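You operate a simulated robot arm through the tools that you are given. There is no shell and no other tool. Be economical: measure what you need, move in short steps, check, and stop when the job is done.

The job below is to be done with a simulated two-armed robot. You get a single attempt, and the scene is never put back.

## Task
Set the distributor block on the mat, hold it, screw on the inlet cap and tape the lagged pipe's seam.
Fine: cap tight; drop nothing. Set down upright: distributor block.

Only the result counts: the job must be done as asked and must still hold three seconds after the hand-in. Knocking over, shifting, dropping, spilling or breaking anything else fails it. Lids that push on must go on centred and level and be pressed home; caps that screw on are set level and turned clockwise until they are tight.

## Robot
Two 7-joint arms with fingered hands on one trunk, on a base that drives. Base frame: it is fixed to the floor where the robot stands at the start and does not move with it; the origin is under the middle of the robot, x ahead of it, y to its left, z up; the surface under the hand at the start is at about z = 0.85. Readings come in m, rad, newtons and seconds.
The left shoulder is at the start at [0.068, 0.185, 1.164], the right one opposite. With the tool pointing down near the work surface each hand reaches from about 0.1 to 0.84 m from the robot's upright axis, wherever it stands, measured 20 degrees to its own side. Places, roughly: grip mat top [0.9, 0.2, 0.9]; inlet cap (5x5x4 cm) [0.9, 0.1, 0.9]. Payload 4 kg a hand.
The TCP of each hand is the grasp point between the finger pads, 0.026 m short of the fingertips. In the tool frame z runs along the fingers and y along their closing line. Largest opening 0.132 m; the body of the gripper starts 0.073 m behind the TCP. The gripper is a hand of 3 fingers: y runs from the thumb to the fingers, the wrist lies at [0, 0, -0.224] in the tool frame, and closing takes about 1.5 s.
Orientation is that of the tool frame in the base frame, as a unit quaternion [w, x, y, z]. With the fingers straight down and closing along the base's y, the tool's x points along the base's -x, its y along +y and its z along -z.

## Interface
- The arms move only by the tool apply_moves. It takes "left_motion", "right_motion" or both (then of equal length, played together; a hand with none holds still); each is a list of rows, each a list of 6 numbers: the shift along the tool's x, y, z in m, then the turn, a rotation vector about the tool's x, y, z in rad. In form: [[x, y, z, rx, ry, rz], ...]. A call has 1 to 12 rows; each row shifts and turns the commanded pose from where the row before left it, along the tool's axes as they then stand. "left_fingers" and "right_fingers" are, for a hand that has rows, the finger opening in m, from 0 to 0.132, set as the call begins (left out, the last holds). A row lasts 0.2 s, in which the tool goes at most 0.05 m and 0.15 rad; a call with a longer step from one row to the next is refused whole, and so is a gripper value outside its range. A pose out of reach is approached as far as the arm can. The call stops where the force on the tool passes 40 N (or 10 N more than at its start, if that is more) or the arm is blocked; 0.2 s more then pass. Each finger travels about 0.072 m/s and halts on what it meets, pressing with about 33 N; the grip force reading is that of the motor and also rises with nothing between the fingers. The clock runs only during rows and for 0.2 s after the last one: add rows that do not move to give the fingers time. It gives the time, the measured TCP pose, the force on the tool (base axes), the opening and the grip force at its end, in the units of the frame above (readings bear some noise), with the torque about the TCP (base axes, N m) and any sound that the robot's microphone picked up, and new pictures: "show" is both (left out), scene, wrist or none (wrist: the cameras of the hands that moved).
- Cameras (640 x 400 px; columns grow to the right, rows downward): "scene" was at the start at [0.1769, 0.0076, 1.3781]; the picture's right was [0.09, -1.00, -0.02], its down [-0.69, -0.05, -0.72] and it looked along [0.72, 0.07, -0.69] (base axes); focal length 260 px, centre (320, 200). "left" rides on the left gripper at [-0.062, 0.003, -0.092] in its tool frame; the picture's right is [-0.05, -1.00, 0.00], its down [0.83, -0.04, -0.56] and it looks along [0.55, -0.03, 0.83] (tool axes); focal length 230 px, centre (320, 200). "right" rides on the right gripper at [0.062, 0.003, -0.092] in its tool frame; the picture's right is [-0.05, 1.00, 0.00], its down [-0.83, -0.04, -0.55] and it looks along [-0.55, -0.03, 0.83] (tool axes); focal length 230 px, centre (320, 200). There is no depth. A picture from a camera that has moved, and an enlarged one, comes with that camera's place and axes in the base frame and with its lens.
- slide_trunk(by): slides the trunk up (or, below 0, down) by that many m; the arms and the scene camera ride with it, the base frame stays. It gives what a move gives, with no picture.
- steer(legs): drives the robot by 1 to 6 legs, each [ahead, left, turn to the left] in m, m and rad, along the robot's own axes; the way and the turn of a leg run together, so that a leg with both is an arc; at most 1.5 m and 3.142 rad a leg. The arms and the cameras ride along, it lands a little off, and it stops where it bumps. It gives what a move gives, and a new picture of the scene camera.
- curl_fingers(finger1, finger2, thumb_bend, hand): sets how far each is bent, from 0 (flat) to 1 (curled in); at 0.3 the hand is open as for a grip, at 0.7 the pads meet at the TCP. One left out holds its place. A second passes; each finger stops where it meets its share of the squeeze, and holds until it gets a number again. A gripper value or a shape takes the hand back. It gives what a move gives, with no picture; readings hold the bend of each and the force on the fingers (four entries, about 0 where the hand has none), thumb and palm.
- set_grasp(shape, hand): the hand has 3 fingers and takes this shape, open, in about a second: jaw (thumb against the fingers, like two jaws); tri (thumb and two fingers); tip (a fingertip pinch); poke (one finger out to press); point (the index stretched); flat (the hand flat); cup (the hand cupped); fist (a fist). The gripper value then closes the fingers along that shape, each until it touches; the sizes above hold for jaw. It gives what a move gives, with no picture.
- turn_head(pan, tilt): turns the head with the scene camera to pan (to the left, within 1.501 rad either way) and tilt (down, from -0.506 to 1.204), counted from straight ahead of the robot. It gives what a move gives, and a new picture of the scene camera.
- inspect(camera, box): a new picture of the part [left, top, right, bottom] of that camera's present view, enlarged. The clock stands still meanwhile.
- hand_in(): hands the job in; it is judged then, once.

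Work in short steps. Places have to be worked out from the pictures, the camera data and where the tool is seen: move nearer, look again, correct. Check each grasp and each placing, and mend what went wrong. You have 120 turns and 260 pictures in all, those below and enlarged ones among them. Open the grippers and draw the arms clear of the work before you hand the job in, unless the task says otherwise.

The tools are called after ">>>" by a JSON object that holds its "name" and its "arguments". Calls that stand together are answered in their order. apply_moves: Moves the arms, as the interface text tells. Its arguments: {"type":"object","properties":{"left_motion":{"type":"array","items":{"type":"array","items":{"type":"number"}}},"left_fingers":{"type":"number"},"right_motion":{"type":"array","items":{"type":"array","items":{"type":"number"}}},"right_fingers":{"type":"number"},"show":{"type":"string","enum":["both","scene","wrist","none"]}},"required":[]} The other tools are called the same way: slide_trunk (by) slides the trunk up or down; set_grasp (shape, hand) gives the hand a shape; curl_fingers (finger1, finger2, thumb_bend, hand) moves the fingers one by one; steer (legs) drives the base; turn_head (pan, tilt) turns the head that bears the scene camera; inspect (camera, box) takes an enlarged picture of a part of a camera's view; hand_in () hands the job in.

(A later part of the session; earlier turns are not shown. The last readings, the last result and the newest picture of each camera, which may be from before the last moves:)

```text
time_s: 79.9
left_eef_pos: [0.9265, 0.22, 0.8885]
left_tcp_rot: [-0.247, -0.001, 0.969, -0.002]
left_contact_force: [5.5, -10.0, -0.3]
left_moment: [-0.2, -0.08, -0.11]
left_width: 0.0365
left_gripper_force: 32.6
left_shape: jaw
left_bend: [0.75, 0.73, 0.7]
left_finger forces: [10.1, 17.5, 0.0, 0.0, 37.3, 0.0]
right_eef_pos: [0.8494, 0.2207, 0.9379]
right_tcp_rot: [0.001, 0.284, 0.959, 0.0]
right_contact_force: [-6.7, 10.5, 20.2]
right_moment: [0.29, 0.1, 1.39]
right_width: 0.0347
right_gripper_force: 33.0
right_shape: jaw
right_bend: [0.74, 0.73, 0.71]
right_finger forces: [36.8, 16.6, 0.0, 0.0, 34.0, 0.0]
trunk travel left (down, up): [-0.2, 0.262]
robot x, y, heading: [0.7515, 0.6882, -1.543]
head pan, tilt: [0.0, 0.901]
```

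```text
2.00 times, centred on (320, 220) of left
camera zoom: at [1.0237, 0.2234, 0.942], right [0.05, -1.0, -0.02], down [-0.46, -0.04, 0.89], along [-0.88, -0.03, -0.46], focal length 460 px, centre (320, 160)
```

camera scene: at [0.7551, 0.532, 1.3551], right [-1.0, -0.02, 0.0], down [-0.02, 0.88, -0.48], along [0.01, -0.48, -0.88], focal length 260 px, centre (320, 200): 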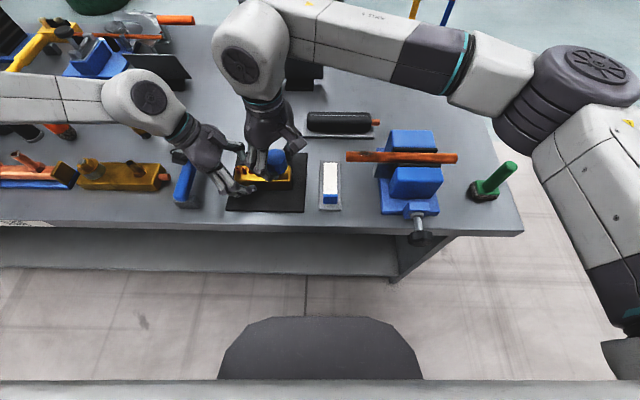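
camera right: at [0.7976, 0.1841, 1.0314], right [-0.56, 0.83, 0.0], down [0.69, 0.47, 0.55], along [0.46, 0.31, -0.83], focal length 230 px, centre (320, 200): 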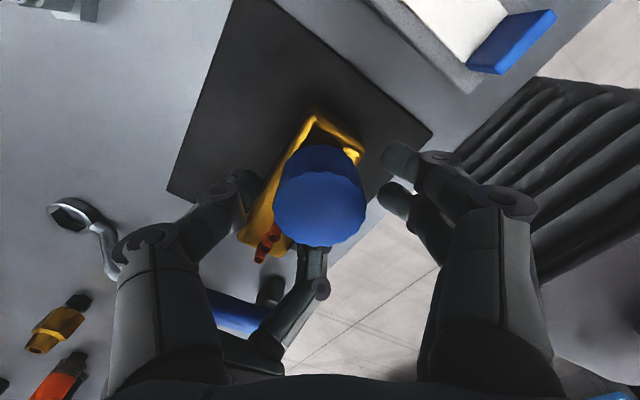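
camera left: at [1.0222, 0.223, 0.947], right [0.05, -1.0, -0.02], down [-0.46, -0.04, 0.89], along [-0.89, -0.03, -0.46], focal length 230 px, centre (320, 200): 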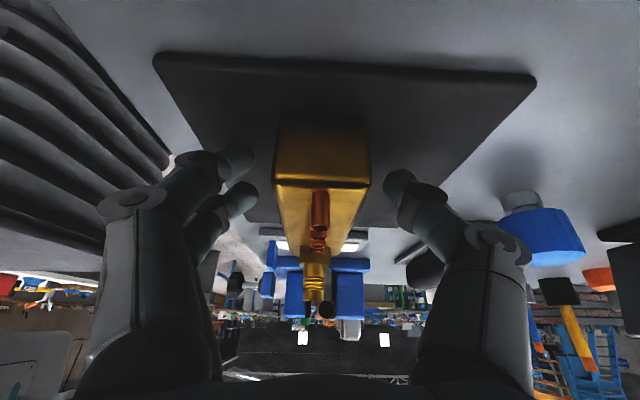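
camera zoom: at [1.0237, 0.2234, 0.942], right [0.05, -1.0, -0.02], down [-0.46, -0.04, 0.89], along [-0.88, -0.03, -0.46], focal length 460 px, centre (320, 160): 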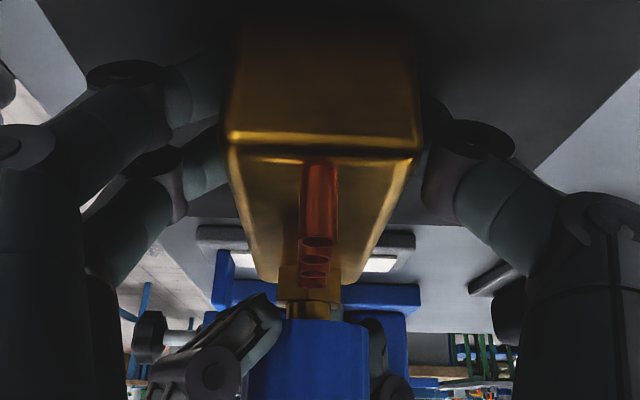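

The lower right finger has met a red tube (tips z≈0.914, tube tops ≈0.914). I turn back 0.3 rad to relieve, then will regrip 7 mm higher so the tips pass above the tubes.

>>> {"name": "apply_moves", "arguments": {"right_motion": [[0, 0, -0.0005, 0, 0, -0.15], [0, 0, -0.0005, 0, 0, -0.15], [0, 0, 0, 0, 0, 0]], "show": "none"}}

>>> {"name": "apply_moves", "arguments": {"right_motion": [[0, 0, 0, 0, 0, 0], [0, 0, 0, 0, 0, 0], [0, 0, -0.007, 0, 0, 0], [0, 0, 0, 0, 0, -0.15], [0, 0, 0, 0, 0, -0.15], [0, 0, 0, 0, 0, -0.15], [0, 0, 0, 0, 0, -0.15], [0, 0, 0, 0, 0, -0.15], [0, 0, 0, 0, 0, -0.15], [0, 0, 0, 0, 0, -0.15], [0, 0, 0, 0, 0, -0.15], [0, 0, 0, 0, 0, 0]], "right_fingers": 0.065, "show": "none"}}

>>> {"name": "inspect", "arguments": {"camera": "left", "box": [275, 245, 355, 315]}}

>>> {"name": "inspect", "arguments": {"camera": "scene", "box": [200, 110, 340, 220]}}

```text
time_s: 80.7
left_eef_pos: [0.9247, 0.221, 0.8899]
left_tcp_rot: [-0.247, 0.0, 0.969, -0.001]
left_contact_force: [7.5, -8.8, -0.2]
left_moment: [-0.19, -0.12, 0.02]
left_width: 0.0361
left_gripper_force: 33.0
left_shape: jaw
left_bend: [0.75, 0.72, 0.7]
left_finger forces: [11.1, 17.6, 0.0, 0.0, 37.5, 0.0]
right_eef_pos: [0.8497, 0.2195, 0.9376]
right_tcp_rot: [0.0, 0.137, 0.991, 0.0]
right_contact_force: [-8.0, 6.9, 17.5]
right_moment: [0.24, 0.12, -0.07]
right_width: 0.0349
right_gripper_force: 33.0
right_shape: jaw
right_bend: [0.74, 0.74, 0.71]
right_finger forces: [18.7, 18.7, 0.1, 0.0, 32.8, 0.0]
trunk travel left (down, up): [-0.2, 0.262]
robot x, y, heading: [0.7482, 0.6894, -1.545]
head pan, tilt: [0.0, 0.901]
```

```text
time_s: 83.3
left_eef_pos: [0.925, 0.2205, 0.8881]
left_tcp_rot: [-0.247, -0.001, 0.969, -0.001]
left_contact_force: [-0.6, 0.4, 6.3]
left_moment: [-0.07, 0.1, -0.04]
left_width: 0.0367
left_gripper_force: 32.9
left_shape: jaw
left_bend: [0.75, 0.72, 0.7]
left_finger forces: [12.8, 20.9, 0.0, 0.0, 33.1, 0.0]
right_eef_pos: [0.8485, 0.2188, 0.9451]
right_tcp_rot: [0.0, -0.446, 0.895, -0.001]
right_contact_force: [0.1, -1.1, 0.4]
right_moment: [0.05, 0.02, 0.01]
right_width: 0.0641
right_gripper_force: 0.0
right_shape: jaw
right_bend: [0.73, 0.73, 0.7]
right_finger forces: [0.0, 0.1, 0.0, 0.1, 0.1, 0.0]
trunk travel left (down, up): [-0.2, 0.262]
robot x, y, heading: [0.7514, 0.6882, -1.546]
head pan, tilt: [0.0, 0.901]
```

```text
5.71 times, centred on (315, 280) of left
camera zoom: at [1.0233, 0.2235, 0.9415], right [0.05, -1.0, -0.02], down [-0.46, -0.04, 0.89], along [-0.89, -0.03, -0.46], focal length 1315 px, centre (349, -257)
```

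zoom: 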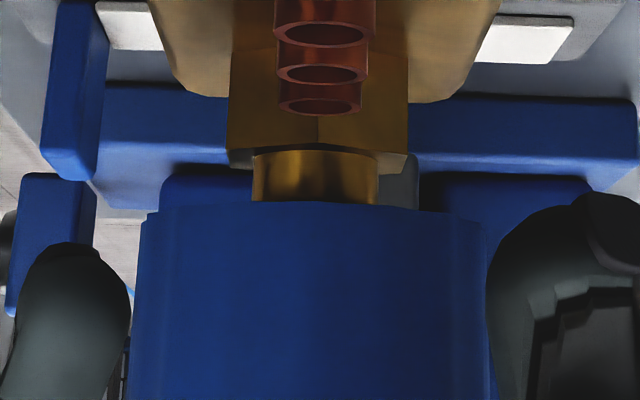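

```text
3.64 times, centred on (270, 165) of scene
camera zoom: at [0.7557, 0.5301, 1.3548], right [-1.0, -0.02, 0.0], down [-0.02, 0.88, -0.47], along [0.01, -0.47, -0.88], focal length 946 px, centre (502, 327)
```

zoom: 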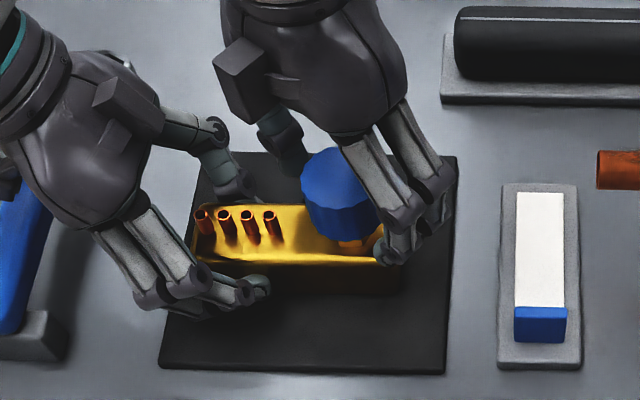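

Tubes and block are fine. I re-centre (+2 mm y), close, and press lightly before the next stroke.

>>> {"name": "apply_moves", "arguments": {"right_motion": [[-0.0018, 0.001, 0, 0, 0, 0], [0, 0, 0, 0, 0, 0]], "show": "none"}}

>>> {"name": "apply_moves", "arguments": {"right_motion": [[0, 0, 0, 0, 0, 0], [0, 0, 0, 0, 0, 0], [0, 0, 0, 0, 0, 0], [0, 0, 0, 0, 0, 0]], "right_fingers": 0.025, "show": "none"}}

>>> {"name": "apply_moves", "arguments": {"right_motion": [[0, 0, 0.001, 0, 0, 0], [0, 0, 0, 0, 0, 0]], "show": "wrist"}}

```text
time_s: 83.9
left_eef_pos: [0.924, 0.2208, 0.8884]
left_tcp_rot: [-0.247, 0.0, 0.969, 0.0]
left_contact_force: [-1.2, 0.7, 5.8]
left_moment: [-0.04, 0.08, -0.02]
left_width: 0.0364
left_gripper_force: 32.6
left_shape: jaw
left_bend: [0.75, 0.72, 0.7]
left_finger forces: [12.9, 20.9, 0.1, 0.0, 33.0, 0.0]
right_eef_pos: [0.849, 0.2216, 0.9451]
right_tcp_rot: [0.0, -0.446, 0.895, -0.001]
right_contact_force: [0.4, -0.3, -0.7]
right_moment: [0.01, 0.02, -0.03]
right_width: 0.0642
right_gripper_force: 0.1
right_shape: jaw
right_bend: [0.73, 0.73, 0.7]
right_finger forces: [0.0, 0.0, 0.0, 0.0, 0.1, 0.1]
trunk travel left (down, up): [-0.2, 0.262]
robot x, y, heading: [0.7531, 0.6861, -1.548]
head pan, tilt: [0.0, 0.901]
```

```text
time_s: 84.9
left_eef_pos: [0.9246, 0.2203, 0.8882]
left_tcp_rot: [-0.247, 0.0, 0.969, -0.001]
left_contact_force: [-4.2, 1.2, 6.0]
left_moment: [-0.06, 0.12, -0.01]
left_width: 0.0364
left_gripper_force: 33.1
left_shape: jaw
left_bend: [0.75, 0.72, 0.7]
left_finger forces: [12.9, 21.2, 0.0, 0.1, 32.6, 0.0]
right_eef_pos: [0.8496, 0.2207, 0.945]
right_tcp_rot: [0.0, -0.446, 0.895, 0.0]
right_contact_force: [4.2, -0.1, -2.2]
right_moment: [-0.02, -0.1, 0.01]
right_width: 0.0338
right_gripper_force: 32.6
right_shape: jaw
right_bend: [0.73, 0.73, 0.7]
right_finger forces: [14.5, 13.9, 0.0, 0.0, 30.6, 0.0]
trunk travel left (down, up): [-0.2, 0.262]
robot x, y, heading: [0.7524, 0.689, -1.544]
head pan, tilt: [0.0, 0.901]
```

```text
time_s: 85.5
left_eef_pos: [0.9248, 0.2197, 0.889]
left_tcp_rot: [-0.247, 0.0, 0.969, -0.001]
left_contact_force: [-3.5, -0.2, 4.1]
left_moment: [-0.03, 0.09, -0.01]
left_width: 0.0365
left_gripper_force: 32.8
left_shape: jaw
left_bend: [0.75, 0.72, 0.7]
left_finger forces: [12.4, 20.5, 0.0, 0.1, 33.0, 0.1]
right_eef_pos: [0.8489, 0.2208, 0.9441]
right_tcp_rot: [0.0, -0.446, 0.895, 0.0]
right_contact_force: [2.1, 1.5, 3.3]
right_moment: [0.01, -0.01, 0.01]
right_width: 0.0335
right_gripper_force: 32.9
right_shape: jaw
right_bend: [0.73, 0.73, 0.7]
right_finger forces: [15.9, 15.5, 0.0, 0.0, 30.7, 0.0]
trunk travel left (down, up): [-0.2, 0.262]
robot x, y, heading: [0.748, 0.6893, -1.548]
head pan, tilt: [0.0, 0.901]
camera right: at [0.8095, 0.1729, 1.0362], right [-0.77, 0.64, 0.0], down [0.54, 0.64, 0.55], along [0.36, 0.42, -0.83], focal length 230 px, centre (320, 200)
```

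right: 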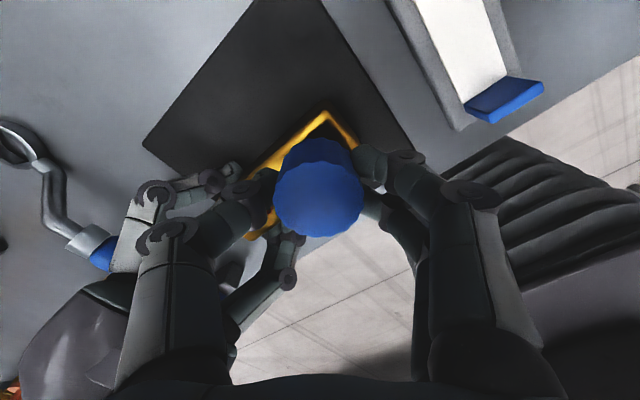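

Good, centred with light axial load. Stroke of +1.5 rad with small feed.

>>> {"name": "apply_moves", "arguments": {"right_motion": [[0, 0, 0.0001, 0, 0, 0.15], [0, 0, 0.0001, 0, 0, 0.15], [0, 0, 0.0001, 0, 0, 0.15], [0, 0, 0.0001, 0, 0, 0.15], [0, 0, 0.0001, 0, 0, 0.15], [0, 0, 0.0001, 0, 0, 0.15], [0, 0, 0.0001, 0, 0, 0.15], [0, 0, 0, 0, 0, 0]], "show": "none"}}

>>> {"name": "inspect", "arguments": {"camera": "left", "box": [275, 245, 355, 315]}}

```text
time_s: 87.0
left_eef_pos: [0.9261, 0.22, 0.889]
left_tcp_rot: [-0.245, 0.0, 0.969, -0.002]
left_contact_force: [14.7, 1.7, 10.3]
left_moment: [-0.04, -0.1, -0.44]
left_width: 0.0372
left_gripper_force: 32.9
left_shape: jaw
left_bend: [0.75, 0.73, 0.7]
left_finger forces: [13.3, 23.0, 0.1, 0.0, 33.6, 0.1]
right_eef_pos: [0.8424, 0.2221, 0.9444]
right_tcp_rot: [-0.008, 0.015, 1.0, 0.001]
right_contact_force: [-22.8, 4.0, 6.7]
right_moment: [0.29, 0.24, 0.64]
right_width: 0.032
right_gripper_force: 32.4
right_shape: jaw
right_bend: [0.75, 0.74, 0.71]
right_finger forces: [13.5, 22.9, 0.0, 0.1, 23.0, 0.0]
trunk travel left (down, up): [-0.2, 0.262]
robot x, y, heading: [0.7514, 0.6904, -1.544]
head pan, tilt: [0.0, 0.901]
stopped in row 7 (right hand): the force on the tool passed its limit at 46 N (the readings are from after the stop); the commanded pose is now the measured one
```

```text
5.71 times, centred on (315, 280) of left
camera zoom: at [1.0245, 0.2227, 0.9417], right [0.05, -1.0, -0.02], down [-0.47, -0.04, 0.88], along [-0.88, -0.03, -0.47], focal length 1315 px, centre (349, -257)
```

zoom: 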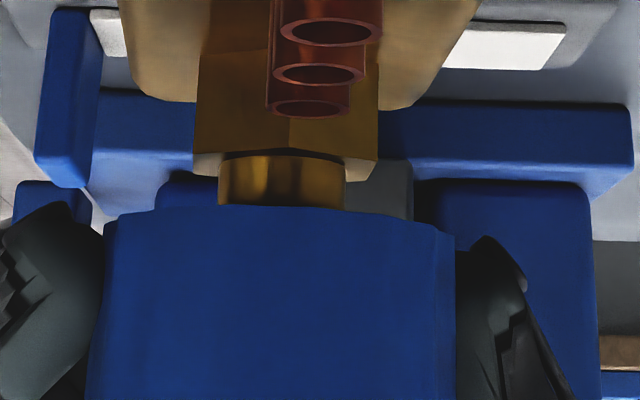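

The hand was stopped by force; I check where contact occurs before doing anything.

>>> {"name": "inspect", "arguments": {"camera": "scene", "box": [220, 120, 320, 200]}}

>>> {"name": "inspect", "arguments": {"camera": "right", "box": [160, 60, 480, 320]}}

>>> {"name": "inspect", "arguments": {"camera": "left", "box": [180, 120, 460, 400]}}

```text
5.00 times, centred on (270, 160) of scene
camera zoom: at [0.7544, 0.531, 1.3549], right [-1.0, -0.02, 0.0], down [-0.02, 0.88, -0.48], along [0.01, -0.48, -0.88], focal length 1301 px, centre (570, 400)
```

zoom: 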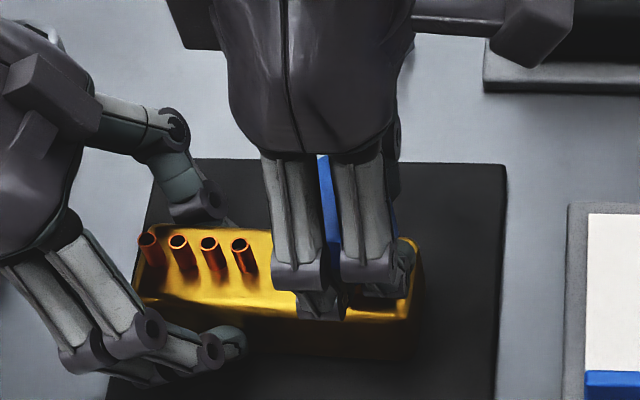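

```text
1.54 times, centred on (320, 190) of right
camera zoom: at [0.7818, 0.2256, 1.0357], right [0.08, 1.0, 0.0], down [0.84, -0.07, 0.54], along [0.54, -0.04, -0.84], focal length 354 px, centre (320, 215)
```

zoom: 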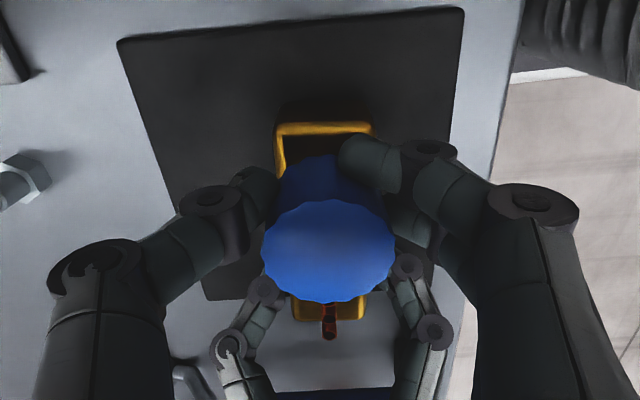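

```text
1.43 times, centred on (320, 260) of left
camera zoom: at [1.0245, 0.2227, 0.9417], right [0.05, -1.0, -0.02], down [-0.47, -0.04, 0.88], along [-0.88, -0.03, -0.47], focal length 329 px, centre (320, 114)
```

zoom: 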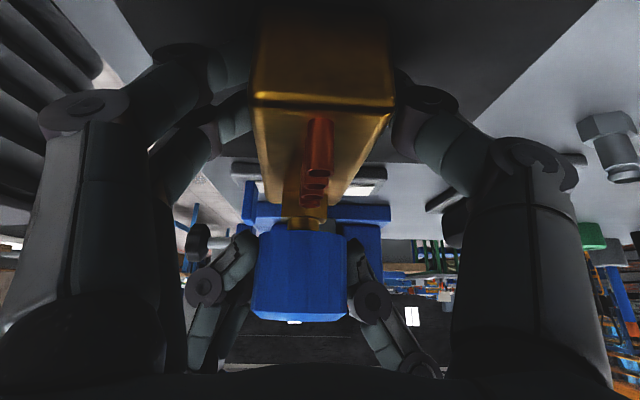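

No lasting collision, but the left hand's knuckles at ≈4.5 cm from the inlet axis limit my turning range to about ±0.45 rad. I open, re-centre on the inlet and turn back to −0.4.

>>> {"name": "apply_moves", "arguments": {"right_motion": [[0, 0, 0, 0, 0, 0], [0, 0, 0, 0, 0, 0], [0, 0, 0, 0, 0, 0]], "right_fingers": 0.065, "show": "none"}}

>>> {"name": "apply_moves", "arguments": {"right_motion": [[-0.0065, -0.001, 0, 0, 0, 0], [0, 0, 0, 0, 0, 0]], "show": "wrist"}}

>>> {"name": "inspect", "arguments": {"camera": "left", "box": [275, 245, 355, 315]}}

>>> {"name": "inspect", "arguments": {"camera": "right", "box": [230, 110, 410, 290]}}

```text
time_s: 87.8
left_eef_pos: [0.9272, 0.2195, 0.8887]
left_tcp_rot: [-0.247, -0.001, 0.969, -0.002]
left_contact_force: [0.2, -1.1, 10.4]
left_moment: [-0.07, 0.1, -0.13]
left_width: 0.0373
left_gripper_force: 32.9
left_shape: jaw
left_bend: [0.75, 0.73, 0.7]
left_finger forces: [12.9, 20.3, 0.1, 0.1, 33.5, 0.1]
right_eef_pos: [0.8464, 0.2226, 0.9424]
right_tcp_rot: [-0.003, 0.015, 1.0, 0.001]
right_contact_force: [0.5, 0.3, 0.4]
right_moment: [0.03, 0.03, 0.0]
right_width: 0.0647
right_gripper_force: 0.0
right_shape: jaw
right_bend: [0.73, 0.73, 0.7]
right_finger forces: [0.1, 0.0, 0.0, 0.0, 0.0, 0.1]
trunk travel left (down, up): [-0.2, 0.262]
robot x, y, heading: [0.7521, 0.6894, -1.545]
head pan, tilt: [0.0, 0.901]
```

```text
time_s: 88.4
left_eef_pos: [0.9267, 0.2199, 0.8885]
left_tcp_rot: [-0.246, 0.0, 0.969, -0.001]
left_contact_force: [0.5, -0.2, 11.0]
left_moment: [-0.04, 0.11, -0.12]
left_width: 0.0372
left_gripper_force: 33.3
left_shape: jaw
left_bend: [0.75, 0.73, 0.7]
left_finger forces: [13.1, 20.2, 0.0, 0.0, 33.8, 0.0]
right_eef_pos: [0.8521, 0.2222, 0.9431]
right_tcp_rot: [-0.004, 0.015, 1.0, 0.001]
right_contact_force: [-0.4, 1.1, -0.4]
right_moment: [-0.01, 0.0, 0.01]
right_width: 0.0645
right_gripper_force: 0.1
right_shape: jaw
right_bend: [0.73, 0.73, 0.7]
right_finger forces: [0.0, 0.0, 0.1, 0.1, 0.1, 0.0]
trunk travel left (down, up): [-0.2, 0.262]
robot x, y, heading: [0.751, 0.6884, -1.542]
head pan, tilt: [0.0, 0.901]
camera right: at [0.7909, 0.2252, 1.0352], right [0.08, 1.0, 0.0], down [0.83, -0.07, 0.55], along [0.55, -0.04, -0.84], focal length 230 px, centre (320, 200)
```

right: 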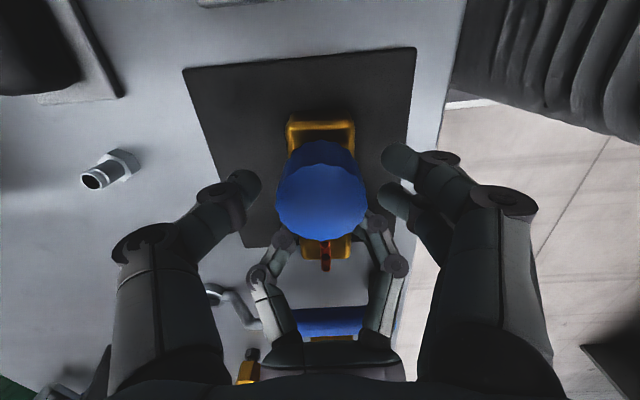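

```text
5.71 times, centred on (315, 280) of left
camera zoom: at [1.0244, 0.2229, 0.9413], right [0.05, -1.0, -0.02], down [-0.47, -0.04, 0.88], along [-0.88, -0.03, -0.47], focal length 1315 px, centre (349, -257)
```

zoom: 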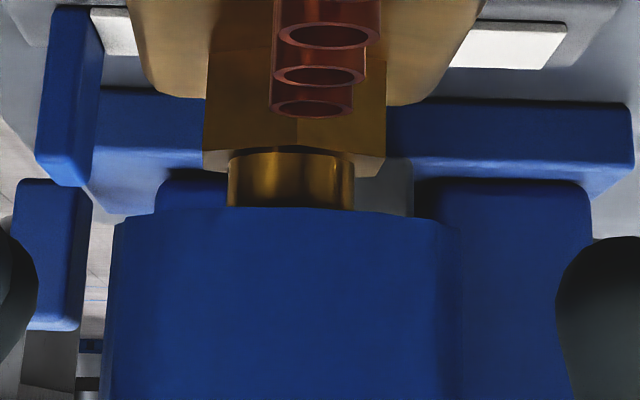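

```text
2.22 times, centred on (320, 200) of right
camera zoom: at [0.7909, 0.2252, 1.0352], right [0.08, 1.0, 0.0], down [0.83, -0.07, 0.55], along [0.55, -0.04, -0.84], focal length 511 px, centre (320, 200)
```

zoom: 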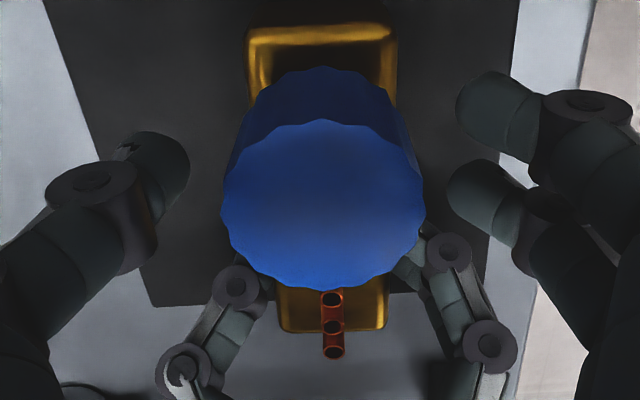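

Cap is still level and TCP is now centred on it. Turn back to −0.42, close, and stroke with torque monitoring.

>>> {"name": "apply_moves", "arguments": {"right_motion": [[0, 0, 0, 0, 0, -0.15], [0, 0, 0, 0, 0, -0.15], [0, 0, 0, 0, 0, -0.15], [0, 0, 0, 0, 0, 0]], "show": "none"}}

>>> {"name": "apply_moves", "arguments": {"right_motion": [[0, 0, 0, 0, 0, 0], [0, 0, 0, 0, 0, 0], [0, 0, 0, 0, 0, 0], [0, 0, 0.0005, 0, 0, 0], [0, 0, 0, 0, 0, 0]], "right_fingers": 0.025, "show": "none"}}

>>> {"name": "apply_moves", "arguments": {"right_motion": [[0, 0, 0.0001, 0, 0, 0.12], [0, 0, 0.0001, 0, 0, 0.12], [0, 0, 0, 0, 0, 0]], "show": "none"}}

>>> {"name": "apply_moves", "arguments": {"right_motion": [[0, 0, 0.0001, 0, 0, 0.12], [0, 0, 0.0001, 0, 0, 0.12], [0, 0, 0, 0, 0, 0]], "show": "none"}}

```text
time_s: 89.4
left_eef_pos: [0.927, 0.2208, 0.8879]
left_tcp_rot: [-0.246, 0.0, 0.969, -0.002]
left_contact_force: [-1.8, -1.4, 12.6]
left_moment: [-0.07, 0.14, -0.11]
left_width: 0.0372
left_gripper_force: 32.9
left_shape: jaw
left_bend: [0.75, 0.73, 0.7]
left_finger forces: [13.3, 20.1, 0.1, 0.0, 34.1, 0.0]
right_eef_pos: [0.8513, 0.2225, 0.942]
right_tcp_rot: [-0.004, -0.209, 0.978, 0.001]
right_contact_force: [-0.1, 0.9, 0.8]
right_moment: [-0.06, -0.01, -0.02]
right_width: 0.0642
right_gripper_force: 0.0
right_shape: jaw
right_bend: [0.73, 0.73, 0.7]
right_finger forces: [0.1, 0.1, 0.0, 0.0, 0.1, 0.1]
trunk travel left (down, up): [-0.2, 0.262]
robot x, y, heading: [0.7523, 0.691, -1.547]
head pan, tilt: [0.0, 0.901]
```

```text
time_s: 90.6
left_eef_pos: [0.9267, 0.2185, 0.8887]
left_tcp_rot: [-0.247, 0.0, 0.969, -0.002]
left_contact_force: [-0.4, -2.8, 12.3]
left_moment: [-0.05, 0.16, -0.09]
left_width: 0.0372
left_gripper_force: 33.1
left_shape: jaw
left_bend: [0.75, 0.73, 0.7]
left_finger forces: [13.4, 19.9, 0.1, 0.1, 34.4, 0.1]
right_eef_pos: [0.8528, 0.2215, 0.9426]
right_tcp_rot: [-0.005, -0.209, 0.978, 0.002]
right_contact_force: [-1.5, 0.8, 1.4]
right_moment: [0.02, 0.03, 0.04]
right_width: 0.0339
right_gripper_force: 32.9
right_shape: jaw
right_bend: [0.73, 0.73, 0.7]
right_finger forces: [14.3, 15.9, 0.1, 0.0, 29.9, 0.0]
trunk travel left (down, up): [-0.2, 0.262]
robot x, y, heading: [0.7529, 0.6879, -1.547]
head pan, tilt: [0.0, 0.901]
```

```text
time_s: 91.4
left_eef_pos: [0.9267, 0.2198, 0.8887]
left_tcp_rot: [-0.246, 0.0, 0.969, -0.002]
left_contact_force: [4.8, -2.7, 12.4]
left_moment: [-0.1, 0.07, -0.44]
left_width: 0.0373
left_gripper_force: 33.1
left_shape: jaw
left_bend: [0.75, 0.73, 0.7]
left_finger forces: [11.8, 21.0, 0.1, 0.0, 35.7, 0.1]
right_eef_pos: [0.8521, 0.2231, 0.943]
right_tcp_rot: [-0.005, -0.091, 0.996, 0.001]
right_contact_force: [-8.3, 6.7, 0.4]
right_moment: [0.17, 0.21, 1.16]
right_width: 0.0339
right_gripper_force: 32.9
right_shape: jaw
right_bend: [0.73, 0.73, 0.7]
right_finger forces: [30.0, 17.0, 0.0, 0.0, 28.6, 0.1]
trunk travel left (down, up): [-0.2, 0.262]
robot x, y, heading: [0.7536, 0.6881, -1.54]
head pan, tilt: [0.0, 0.901]
```

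```text
time_s: 92.2
left_eef_pos: [0.927, 0.2213, 0.8879]
left_tcp_rot: [-0.245, -0.001, 0.969, -0.003]
left_contact_force: [13.6, -3.7, 10.1]
left_moment: [-0.12, -0.09, -0.73]
left_width: 0.0376
left_gripper_force: 32.7
left_shape: jaw
left_bend: [0.76, 0.73, 0.7]
left_finger forces: [12.1, 22.5, 0.1, 0.1, 37.5, 0.0]
right_eef_pos: [0.8498, 0.2214, 0.942]
right_tcp_rot: [-0.005, 0.031, 1.0, 0.001]
right_contact_force: [-16.8, 10.0, 5.0]
right_moment: [0.35, 0.34, 1.6]
right_width: 0.0347
right_gripper_force: 33.0
right_shape: jaw
right_bend: [0.73, 0.73, 0.7]
right_finger forces: [37.2, 14.0, 0.0, 0.0, 32.3, 0.1]
trunk travel left (down, up): [-0.2, 0.262]
robot x, y, heading: [0.7512, 0.6868, -1.547]
head pan, tilt: [0.0, 0.901]
```

Torque climbs steadily to 1.6 N·m with the hand centred and no obstruction: the cap is tight. I open the right hand and lift it straight off, then inspect.

>>> {"name": "apply_moves", "arguments": {"right_motion": [[0, 0, 0, 0, 0, 0], [0, 0, 0, 0, 0, 0], [0, 0, 0, 0, 0, 0]], "right_fingers": 0.075, "show": "none"}}

>>> {"name": "apply_moves", "arguments": {"right_motion": [[0, 0, -0.02, 0, 0, 0], [0, 0, -0.03, 0, 0, 0], [0, 0, -0.04, 0, 0, 0], [0, 0, -0.04, 0, 0, 0], [0, 0, 0, 0, 0, 0]], "show": "wrist"}}

>>> {"name": "inspect", "arguments": {"camera": "left", "box": [260, 235, 380, 335]}}

>>> {"name": "inspect", "arguments": {"camera": "scene", "box": [220, 130, 320, 200]}}

```text
time_s: 93.0
left_eef_pos: [0.9272, 0.2204, 0.8879]
left_tcp_rot: [-0.247, -0.001, 0.969, -0.001]
left_contact_force: [2.3, 1.1, 11.0]
left_moment: [-0.06, 0.08, -0.47]
left_width: 0.0378
left_gripper_force: 32.7
left_shape: jaw
left_bend: [0.76, 0.73, 0.7]
left_finger forces: [13.1, 22.8, 0.0, 0.1, 34.3, 0.0]
right_eef_pos: [0.8514, 0.2208, 0.9418]
right_tcp_rot: [-0.004, 0.031, 1.0, 0.0]
right_contact_force: [-0.6, 0.2, 0.8]
right_moment: [-0.01, 0.0, 0.0]
right_width: 0.0743
right_gripper_force: 0.1
right_shape: jaw
right_bend: [0.72, 0.72, 0.7]
right_finger forces: [0.0, 0.0, 0.0, 0.0, 0.0, 0.0]
trunk travel left (down, up): [-0.2, 0.262]
robot x, y, heading: [0.7515, 0.6918, -1.547]
head pan, tilt: [0.0, 0.901]
```

```text
time_s: 94.2
left_eef_pos: [0.926, 0.2201, 0.8889]
left_tcp_rot: [-0.246, 0.0, 0.969, -0.001]
left_contact_force: [1.9, 1.8, 11.2]
left_moment: [-0.03, 0.1, -0.46]
left_width: 0.0372
left_gripper_force: 33.1
left_shape: jaw
left_bend: [0.75, 0.73, 0.7]
left_finger forces: [13.2, 22.6, 0.1, 0.1, 33.0, 0.1]
right_eef_pos: [0.8534, 0.222, 1.0725]
right_tcp_rot: [-0.005, 0.031, 1.0, 0.001]
right_contact_force: [0.2, -0.1, 0.2]
right_moment: [0.01, 0.01, 0.0]
right_width: 0.0743
right_gripper_force: 0.0
right_shape: jaw
right_bend: [0.72, 0.72, 0.7]
right_finger forces: [0.0, 0.0, 0.0, 0.0, 0.0, 0.0]
trunk travel left (down, up): [-0.2, 0.262]
robot x, y, heading: [0.7499, 0.6877, -1.545]
head pan, tilt: [0.0, 0.901]
camera right: at [0.7919, 0.2268, 1.1646], right [0.11, 0.99, 0.0], down [0.83, -0.09, 0.55], along [0.54, -0.06, -0.84], focal length 230 px, centre (320, 200)
```

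right: 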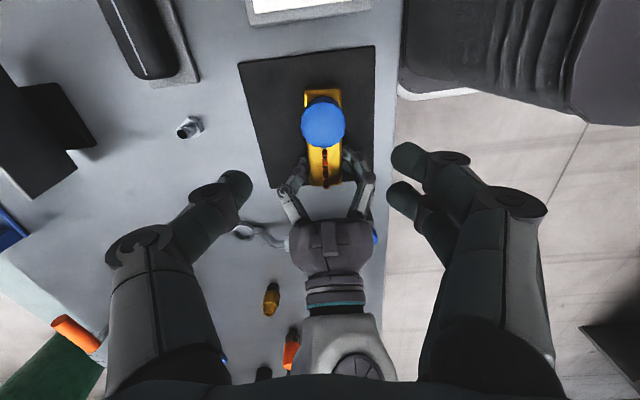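

```text
4.00 times, centred on (320, 285) of left
camera zoom: at [1.0248, 0.2234, 0.9412], right [0.05, -1.0, -0.02], down [-0.47, -0.04, 0.88], along [-0.88, -0.03, -0.47], focal length 920 px, centre (320, -140)
```

zoom: 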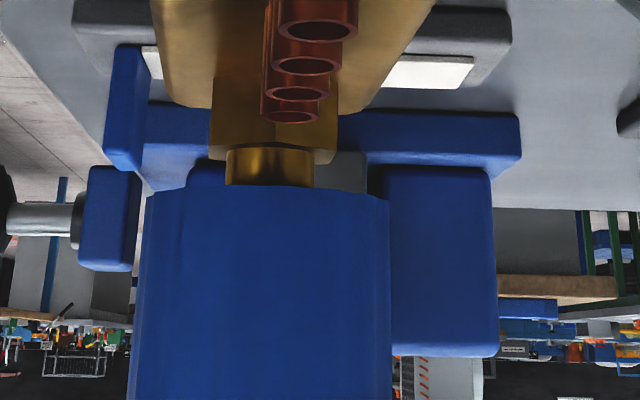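

```text
5.71 times, centred on (270, 165) of scene
camera zoom: at [0.7557, 0.5309, 1.3548], right [-1.0, -0.02, 0.0], down [-0.02, 0.88, -0.48], along [0.01, -0.48, -0.88], focal length 1487 px, centre (606, 400)
```

zoom: 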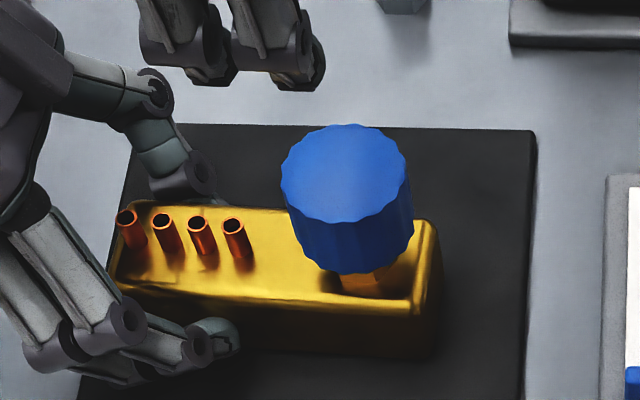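

The cap sits level, but the torque may partly stem from my finger meeting a left-hand knuckle. To be sure, I re-approach with a higher grip (TCP z≈0.949, tips clear of knuckles and tubes), from yaw −0.64.

>>> {"name": "apply_moves", "arguments": {"right_motion": [[0, 0, 0, 0, 0, -0.14], [0, 0, 0, 0, 0, -0.14], [0, 0, 0, 0, 0, -0.14], [0, 0, 0, 0, 0, -0.14], [0, 0, 0, 0, 0, -0.14], [0.0021, 0.0022, 0.03, 0, 0, 0], [0, 0, 0.04, 0, 0, 0], [0, 0, 0.03, 0, 0, 0], [0, 0, 0.02, 0, 0, 0], [0, 0, 0, 0, 0, 0]], "show": "none"}}

>>> {"name": "inspect", "arguments": {"camera": "right", "box": [200, 100, 440, 300]}}

>>> {"name": "inspect", "arguments": {"camera": "left", "box": [220, 200, 420, 380]}}

```text
time_s: 96.4
left_eef_pos: [0.9269, 0.2202, 0.8888]
left_tcp_rot: [-0.247, 0.0, 0.969, -0.002]
left_contact_force: [-0.4, 3.2, 9.5]
left_moment: [-0.02, 0.09, -0.45]
left_width: 0.0372
left_gripper_force: 32.7
left_shape: jaw
left_bend: [0.75, 0.73, 0.7]
left_finger forces: [13.4, 22.5, 0.1, 0.0, 32.5, 0.0]
right_eef_pos: [0.8483, 0.2223, 0.952]
right_tcp_rot: [-0.004, -0.316, 0.949, 0.002]
right_contact_force: [-0.6, 0.5, -0.2]
right_moment: [-0.03, -0.01, -0.03]
right_width: 0.0744
right_gripper_force: 0.0
right_shape: jaw
right_bend: [0.72, 0.72, 0.7]
right_finger forces: [0.1, 0.1, 0.0, 0.0, 0.1, 0.1]
trunk travel left (down, up): [-0.2, 0.262]
robot x, y, heading: [0.7536, 0.6861, -1.549]
head pan, tilt: [0.0, 0.901]
```

```text
2.00 times, centred on (320, 200) of right
camera zoom: at [0.7979, 0.1872, 1.0438], right [-0.55, 0.83, 0.01], down [0.7, 0.46, 0.55], along [0.45, 0.31, -0.84], focal length 460 px, centre (320, 200)
```

zoom: 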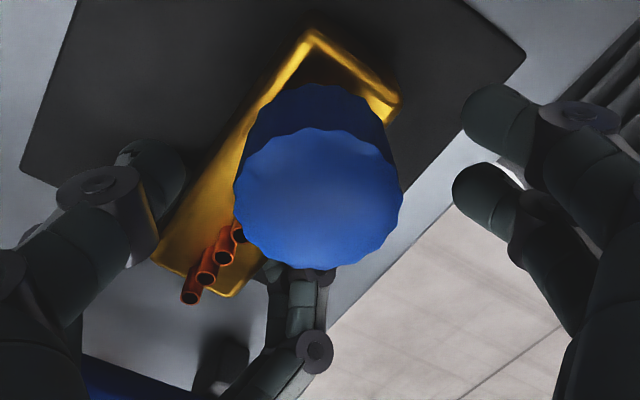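

```text
2.22 times, centred on (320, 290) of left
camera zoom: at [1.0248, 0.2234, 0.9412], right [0.05, -1.0, -0.02], down [-0.47, -0.04, 0.88], along [-0.88, -0.03, -0.47], focal length 511 px, centre (320, 0)
```

zoom: 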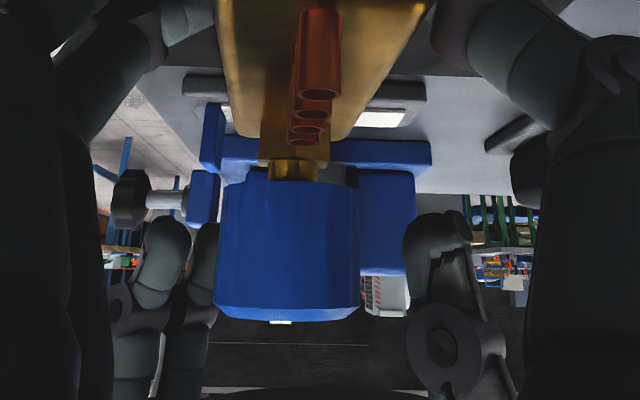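

Fingers now clear all the neighbours. Close and stroke, monitoring torque.

>>> {"name": "apply_moves", "arguments": {"right_motion": [[0, 0, 0, 0, 0, 0], [0, 0, 0, 0, 0, 0], [0, 0, 0, 0, 0, 0], [0, 0, 0, 0, 0, 0], [0, 0, 0, 0, 0, 0]], "right_fingers": 0.025, "show": "none"}}

>>> {"name": "apply_moves", "arguments": {"right_motion": [[0, 0, 0.0001, 0, 0, 0.12], [0, 0, 0.0001, 0, 0, 0.12], [0, 0, 0, 0, 0, 0]], "show": "none"}}

>>> {"name": "inspect", "arguments": {"camera": "left", "box": [220, 200, 420, 380]}}

```text
time_s: 97.6
left_eef_pos: [0.9272, 0.2194, 0.888]
left_tcp_rot: [-0.247, 0.0, 0.969, 0.0]
left_contact_force: [2.0, 4.3, 12.1]
left_moment: [0.01, 0.07, -0.44]
left_width: 0.0376
left_gripper_force: 32.4
left_shape: jaw
left_bend: [0.75, 0.73, 0.7]
left_finger forces: [14.1, 22.9, 0.0, 0.1, 32.2, 0.0]
right_eef_pos: [0.8479, 0.2233, 0.9525]
right_tcp_rot: [-0.004, -0.315, 0.949, 0.002]
right_contact_force: [-2.0, -3.2, 0.1]
right_moment: [-0.07, 0.05, -0.06]
right_width: 0.0326
right_gripper_force: 32.9
right_shape: jaw
right_bend: [0.73, 0.73, 0.7]
right_finger forces: [14.0, 14.9, 0.1, 0.1, 29.1, 0.1]
trunk travel left (down, up): [-0.2, 0.262]
robot x, y, heading: [0.75, 0.6879, -1.542]
head pan, tilt: [0.0, 0.901]
```

```text
time_s: 98.4
left_eef_pos: [0.9269, 0.2206, 0.889]
left_tcp_rot: [-0.245, 0.0, 0.969, -0.002]
left_contact_force: [8.0, 0.4, 10.3]
left_moment: [-0.03, -0.01, -0.57]
left_width: 0.0372
left_gripper_force: 32.9
left_shape: jaw
left_bend: [0.75, 0.73, 0.7]
left_finger forces: [13.0, 23.0, 0.0, 0.1, 33.1, 0.0]
right_eef_pos: [0.8471, 0.2215, 0.9525]
right_tcp_rot: [-0.004, -0.197, 0.98, 0.002]
right_contact_force: [-11.4, 2.2, 0.8]
right_moment: [0.09, 0.31, 0.72]
right_width: 0.0314
right_gripper_force: 32.4
right_shape: jaw
right_bend: [0.73, 0.73, 0.7]
right_finger forces: [21.2, 17.1, 0.0, 0.0, 23.7, 0.0]
trunk travel left (down, up): [-0.2, 0.262]
robot x, y, heading: [0.7553, 0.6909, -1.547]
head pan, tilt: [0.0, 0.901]
```

```text
2.22 times, centred on (320, 290) of left
camera zoom: at [1.0246, 0.2233, 0.9413], right [0.05, -1.0, -0.02], down [-0.47, -0.04, 0.88], along [-0.88, -0.03, -0.47], focal length 511 px, centre (320, 0)
```

zoom: 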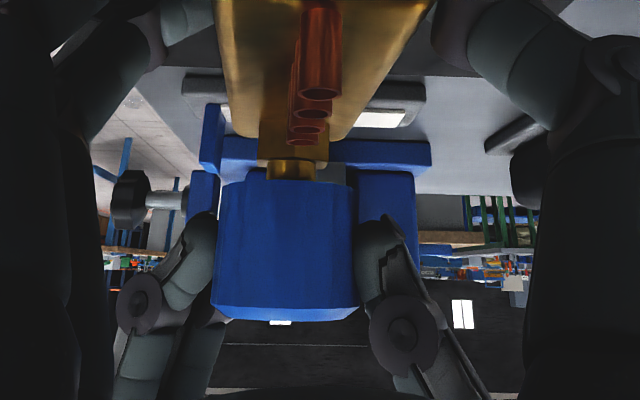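

With only the cap in contact, torque jumps at once to 0.7 N·m: the cap really is tight. One last tightening nudge, then release and lift off.

>>> {"name": "apply_moves", "arguments": {"right_motion": [[0, 0, 0, 0, 0, 0.12], [0, 0, 0, 0, 0, 0.12], [0, 0, 0, 0, 0, 0]], "show": "none"}}

>>> {"name": "apply_moves", "arguments": {"right_motion": [[0, 0, 0, 0, 0, 0], [0, 0, 0, 0, 0, 0], [0, 0, 0, 0, 0, 0]], "right_fingers": 0.075, "show": "none"}}

>>> {"name": "apply_moves", "arguments": {"right_motion": [[0, 0, -0.02, 0, 0, 0], [0, 0, -0.03, 0, 0, 0], [0, 0, -0.04, 0, 0, 0], [0, 0, -0.04, 0, 0, 0], [0, 0, 0, 0, 0, 0]], "show": "none"}}

>>> {"name": "inspect", "arguments": {"camera": "scene", "box": [200, 110, 360, 220]}}

>>> {"name": "inspect", "arguments": {"camera": "left", "box": [260, 235, 380, 335]}}

```text
time_s: 99.2
left_eef_pos: [0.9271, 0.2197, 0.8878]
left_tcp_rot: [-0.244, -0.001, 0.97, -0.002]
left_contact_force: [21.7, 1.3, 8.9]
left_moment: [-0.06, -0.19, -0.87]
left_width: 0.0375
left_gripper_force: 32.9
left_shape: jaw
left_bend: [0.76, 0.73, 0.7]
left_finger forces: [12.6, 24.0, 0.0, 0.1, 34.1, 0.0]
right_eef_pos: [0.8471, 0.2224, 0.954]
right_tcp_rot: [-0.005, -0.078, 0.997, 0.001]
right_contact_force: [-27.1, 4.6, 11.1]
right_moment: [-0.01, 0.48, 1.2]
right_width: 0.0318
right_gripper_force: 32.8
right_shape: jaw
right_bend: [0.73, 0.73, 0.71]
right_finger forces: [29.1, 20.5, 0.0, 0.0, 25.5, 0.1]
trunk travel left (down, up): [-0.2, 0.262]
robot x, y, heading: [0.7514, 0.6878, -1.548]
head pan, tilt: [0.0, 0.901]
```

```text
time_s: 100.0
left_eef_pos: [0.926, 0.2202, 0.8884]
left_tcp_rot: [-0.247, 0.001, 0.969, 0.0]
left_contact_force: [-4.3, 2.1, 7.7]
left_moment: [0.05, 0.12, -0.07]
left_width: 0.0375
left_gripper_force: 33.3
left_shape: jaw
left_bend: [0.75, 0.73, 0.7]
left_finger forces: [13.8, 20.3, 0.0, 0.0, 31.6, 0.1]
right_eef_pos: [0.8488, 0.2206, 0.9517]
right_tcp_rot: [-0.004, -0.08, 0.997, 0.002]
right_contact_force: [0.2, -0.1, 0.8]
right_moment: [0.01, -0.03, -0.01]
right_width: 0.0745
right_gripper_force: 0.1
right_shape: jaw
right_bend: [0.72, 0.72, 0.7]
right_finger forces: [0.1, 0.0, 0.1, 0.1, 0.1, 0.0]
trunk travel left (down, up): [-0.2, 0.262]
robot x, y, heading: [0.751, 0.6914, -1.545]
head pan, tilt: [0.0, 0.901]
```

```text
time_s: 101.2
left_eef_pos: [0.926, 0.2203, 0.8886]
left_tcp_rot: [-0.246, -0.001, 0.969, -0.001]
left_contact_force: [-5.7, 2.1, 8.7]
left_moment: [0.1, 0.17, -0.12]
left_width: 0.0376
left_gripper_force: 32.7
left_shape: jaw
left_bend: [0.75, 0.73, 0.7]
left_finger forces: [13.9, 20.3, 0.0, 0.0, 31.5, 0.0]
right_eef_pos: [0.8492, 0.2213, 1.0847]
right_tcp_rot: [-0.005, -0.081, 0.997, 0.001]
right_contact_force: [0.2, -0.3, 0.7]
right_moment: [-0.01, 0.03, -0.06]
right_width: 0.0743
right_gripper_force: 0.1
right_shape: jaw
right_bend: [0.72, 0.72, 0.7]
right_finger forces: [0.1, 0.1, 0.0, 0.1, 0.1, 0.0]
trunk travel left (down, up): [-0.2, 0.262]
robot x, y, heading: [0.7522, 0.6883, -1.545]
head pan, tilt: [0.0, 0.901]
```

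```text
3.64 times, centred on (280, 165) of scene
camera zoom: at [0.7548, 0.5305, 1.3548], right [-1.0, -0.02, 0.0], down [-0.02, 0.88, -0.47], along [0.01, -0.47, -0.88], focal length 946 px, centre (466, 327)
```

zoom: 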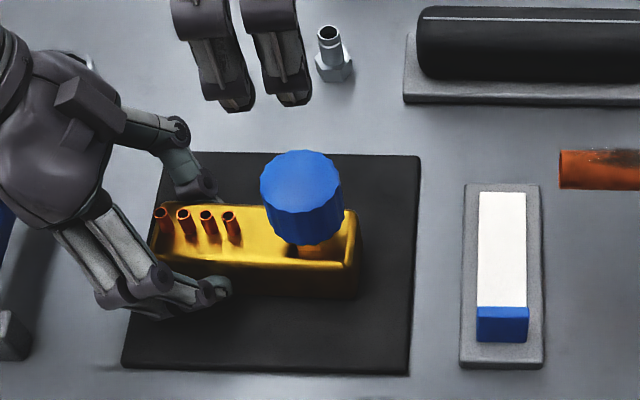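

```text
4.00 times, centred on (320, 285) of left
camera zoom: at [1.0241, 0.2231, 0.9414], right [0.05, -1.0, -0.02], down [-0.47, -0.04, 0.88], along [-0.88, -0.03, -0.47], focal length 920 px, centre (320, -140)
```

zoom: 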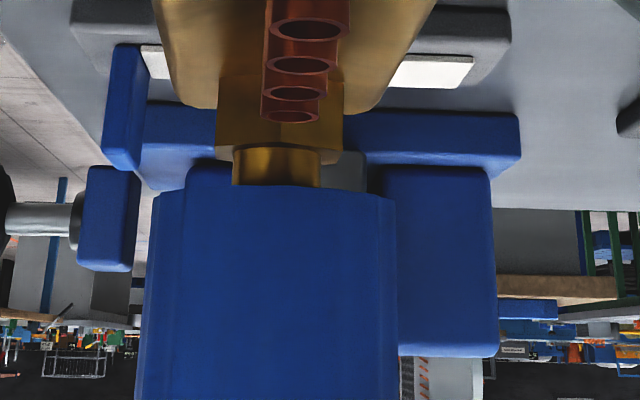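

Cap is level and tight. Now I release the block with the left hand and withdraw along its own axis.

>>> {"name": "apply_moves", "arguments": {"left_motion": [[0, 0, 0, 0, 0, 0], [0, 0, 0, 0, 0, 0], [0, 0, 0, 0, 0, 0]], "left_fingers": 0.075, "show": "none"}}

>>> {"name": "apply_moves", "arguments": {"left_motion": [[0, 0, -0.02, 0, 0, 0], [0, 0, -0.03, 0, 0, 0], [0, 0, -0.04, 0, 0, 0], [0, 0, -0.04, 0, 0, 0], [0, 0, -0.04, 0, 0, 0], [0, 0, -0.03, 0, 0, 0]], "right_motion": [[0, 0, 0, 0, 0, 0], [0, 0, 0, 0, 0, 0], [0, 0, -0.02, 0, 0, 0], [0, 0, -0.02, 0, 0, 0], [0, 0, -0.02, 0, 0, 0], [0, 0, 0, 0, 0, 0]], "show": "both"}}

>>> {"name": "inspect", "arguments": {"camera": "scene", "box": [210, 110, 370, 220]}}

```text
time_s: 102.0
left_eef_pos: [0.9268, 0.2184, 0.8881]
left_tcp_rot: [-0.247, -0.002, 0.969, -0.002]
left_contact_force: [-1.2, -6.3, 9.5]
left_moment: [0.11, -0.01, 0.05]
left_width: 0.0688
left_gripper_force: 0.0
left_shape: jaw
left_bend: [0.76, 0.72, 0.7]
left_finger forces: [9.4, 0.0, 0.0, 0.1, 0.0, 0.0]
right_eef_pos: [0.8501, 0.2211, 1.0836]
right_tcp_rot: [-0.004, -0.078, 0.997, 0.002]
right_contact_force: [-0.7, 0.2, 1.0]
right_moment: [0.01, -0.03, -0.01]
right_width: 0.0744
right_gripper_force: 0.0
right_shape: jaw
right_bend: [0.72, 0.72, 0.7]
right_finger forces: [0.1, 0.0, 0.0, 0.1, 0.0, 0.0]
trunk travel left (down, up): [-0.2, 0.262]
robot x, y, heading: [0.7551, 0.6879, -1.546]
head pan, tilt: [0.0, 0.901]
```

```text
time_s: 103.4
left_eef_pos: [1.0268, 0.2204, 1.0648]
left_tcp_rot: [-0.246, -0.001, 0.969, -0.001]
left_contact_force: [0.1, 0.0, 0.7]
left_moment: [0.04, 0.04, -0.02]
left_width: 0.0742
left_gripper_force: 0.0
left_shape: jaw
left_bend: [0.72, 0.72, 0.7]
left_finger forces: [0.0, 0.0, 0.0, 0.0, 0.0, 0.0]
right_eef_pos: [0.8512, 0.2205, 1.1437]
right_tcp_rot: [-0.004, -0.08, 0.997, 0.0]
right_contact_force: [0.3, 0.5, -0.1]
right_moment: [-0.05, 0.02, -0.03]
right_width: 0.0741
right_gripper_force: 0.1
right_shape: jaw
right_bend: [0.72, 0.72, 0.7]
right_finger forces: [0.0, 0.1, 0.0, 0.1, 0.0, 0.1]
trunk travel left (down, up): [-0.2, 0.262]
robot x, y, heading: [0.7521, 0.6907, -1.544]
head pan, tilt: [0.0, 0.901]
camera scene: at [0.756, 0.53, 1.3547], right [-1.0, -0.02, 0.0], down [-0.02, 0.88, -0.47], along [0.01, -0.47, -0.88], focal length 260 px, centre (320, 200)
camera right: at [0.7905, 0.213, 1.2352], right [-0.11, 0.99, 0.0], down [0.83, 0.09, 0.55], along [0.54, 0.06, -0.84], focal length 230 px, centre (320, 200)
camera left: at [1.1245, 0.2233, 1.118], right [0.05, -1.0, -0.02], down [-0.46, -0.04, 0.88], along [-0.88, -0.03, -0.47], focal length 230 px, centre (320, 200)
```

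scene: 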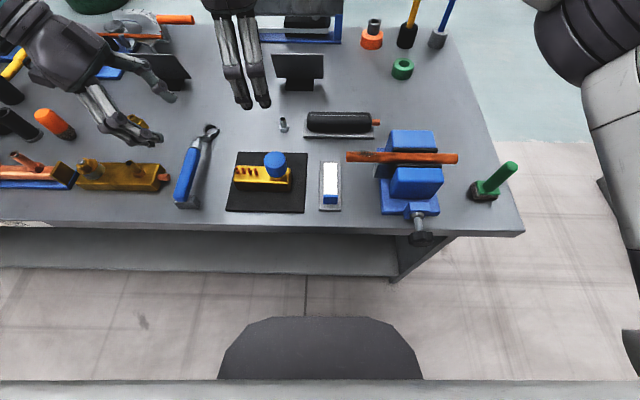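
right: 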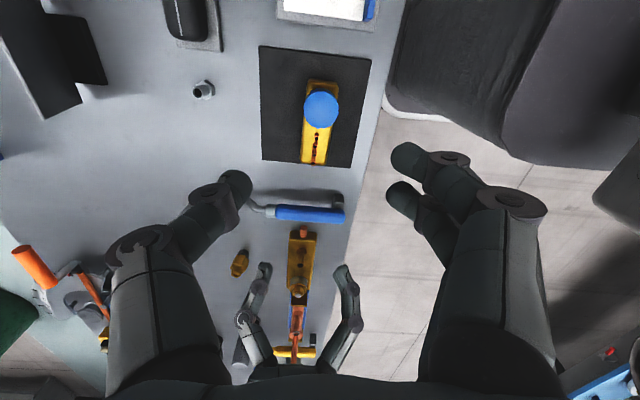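
left: 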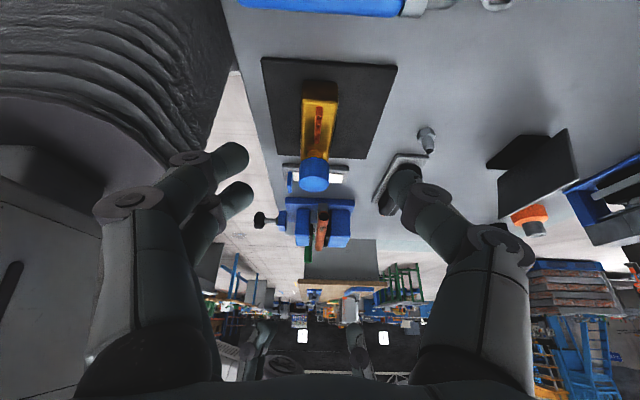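

```text
3.64 times, centred on (290, 165) of scene
camera zoom: at [0.756, 0.53, 1.3547], right [-1.0, -0.02, 0.0], down [-0.02, 0.88, -0.47], along [0.01, -0.47, -0.88], focal length 946 px, centre (429, 327)
```

zoom: 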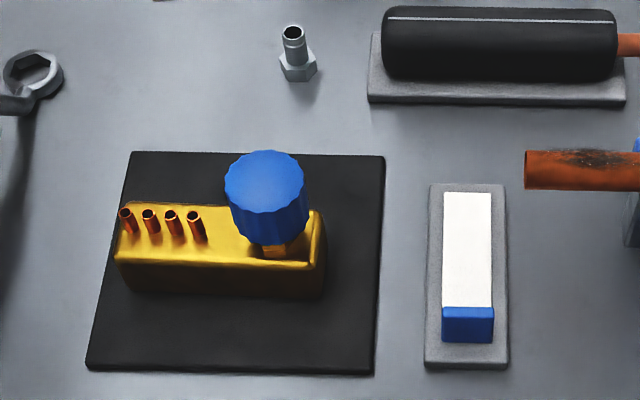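

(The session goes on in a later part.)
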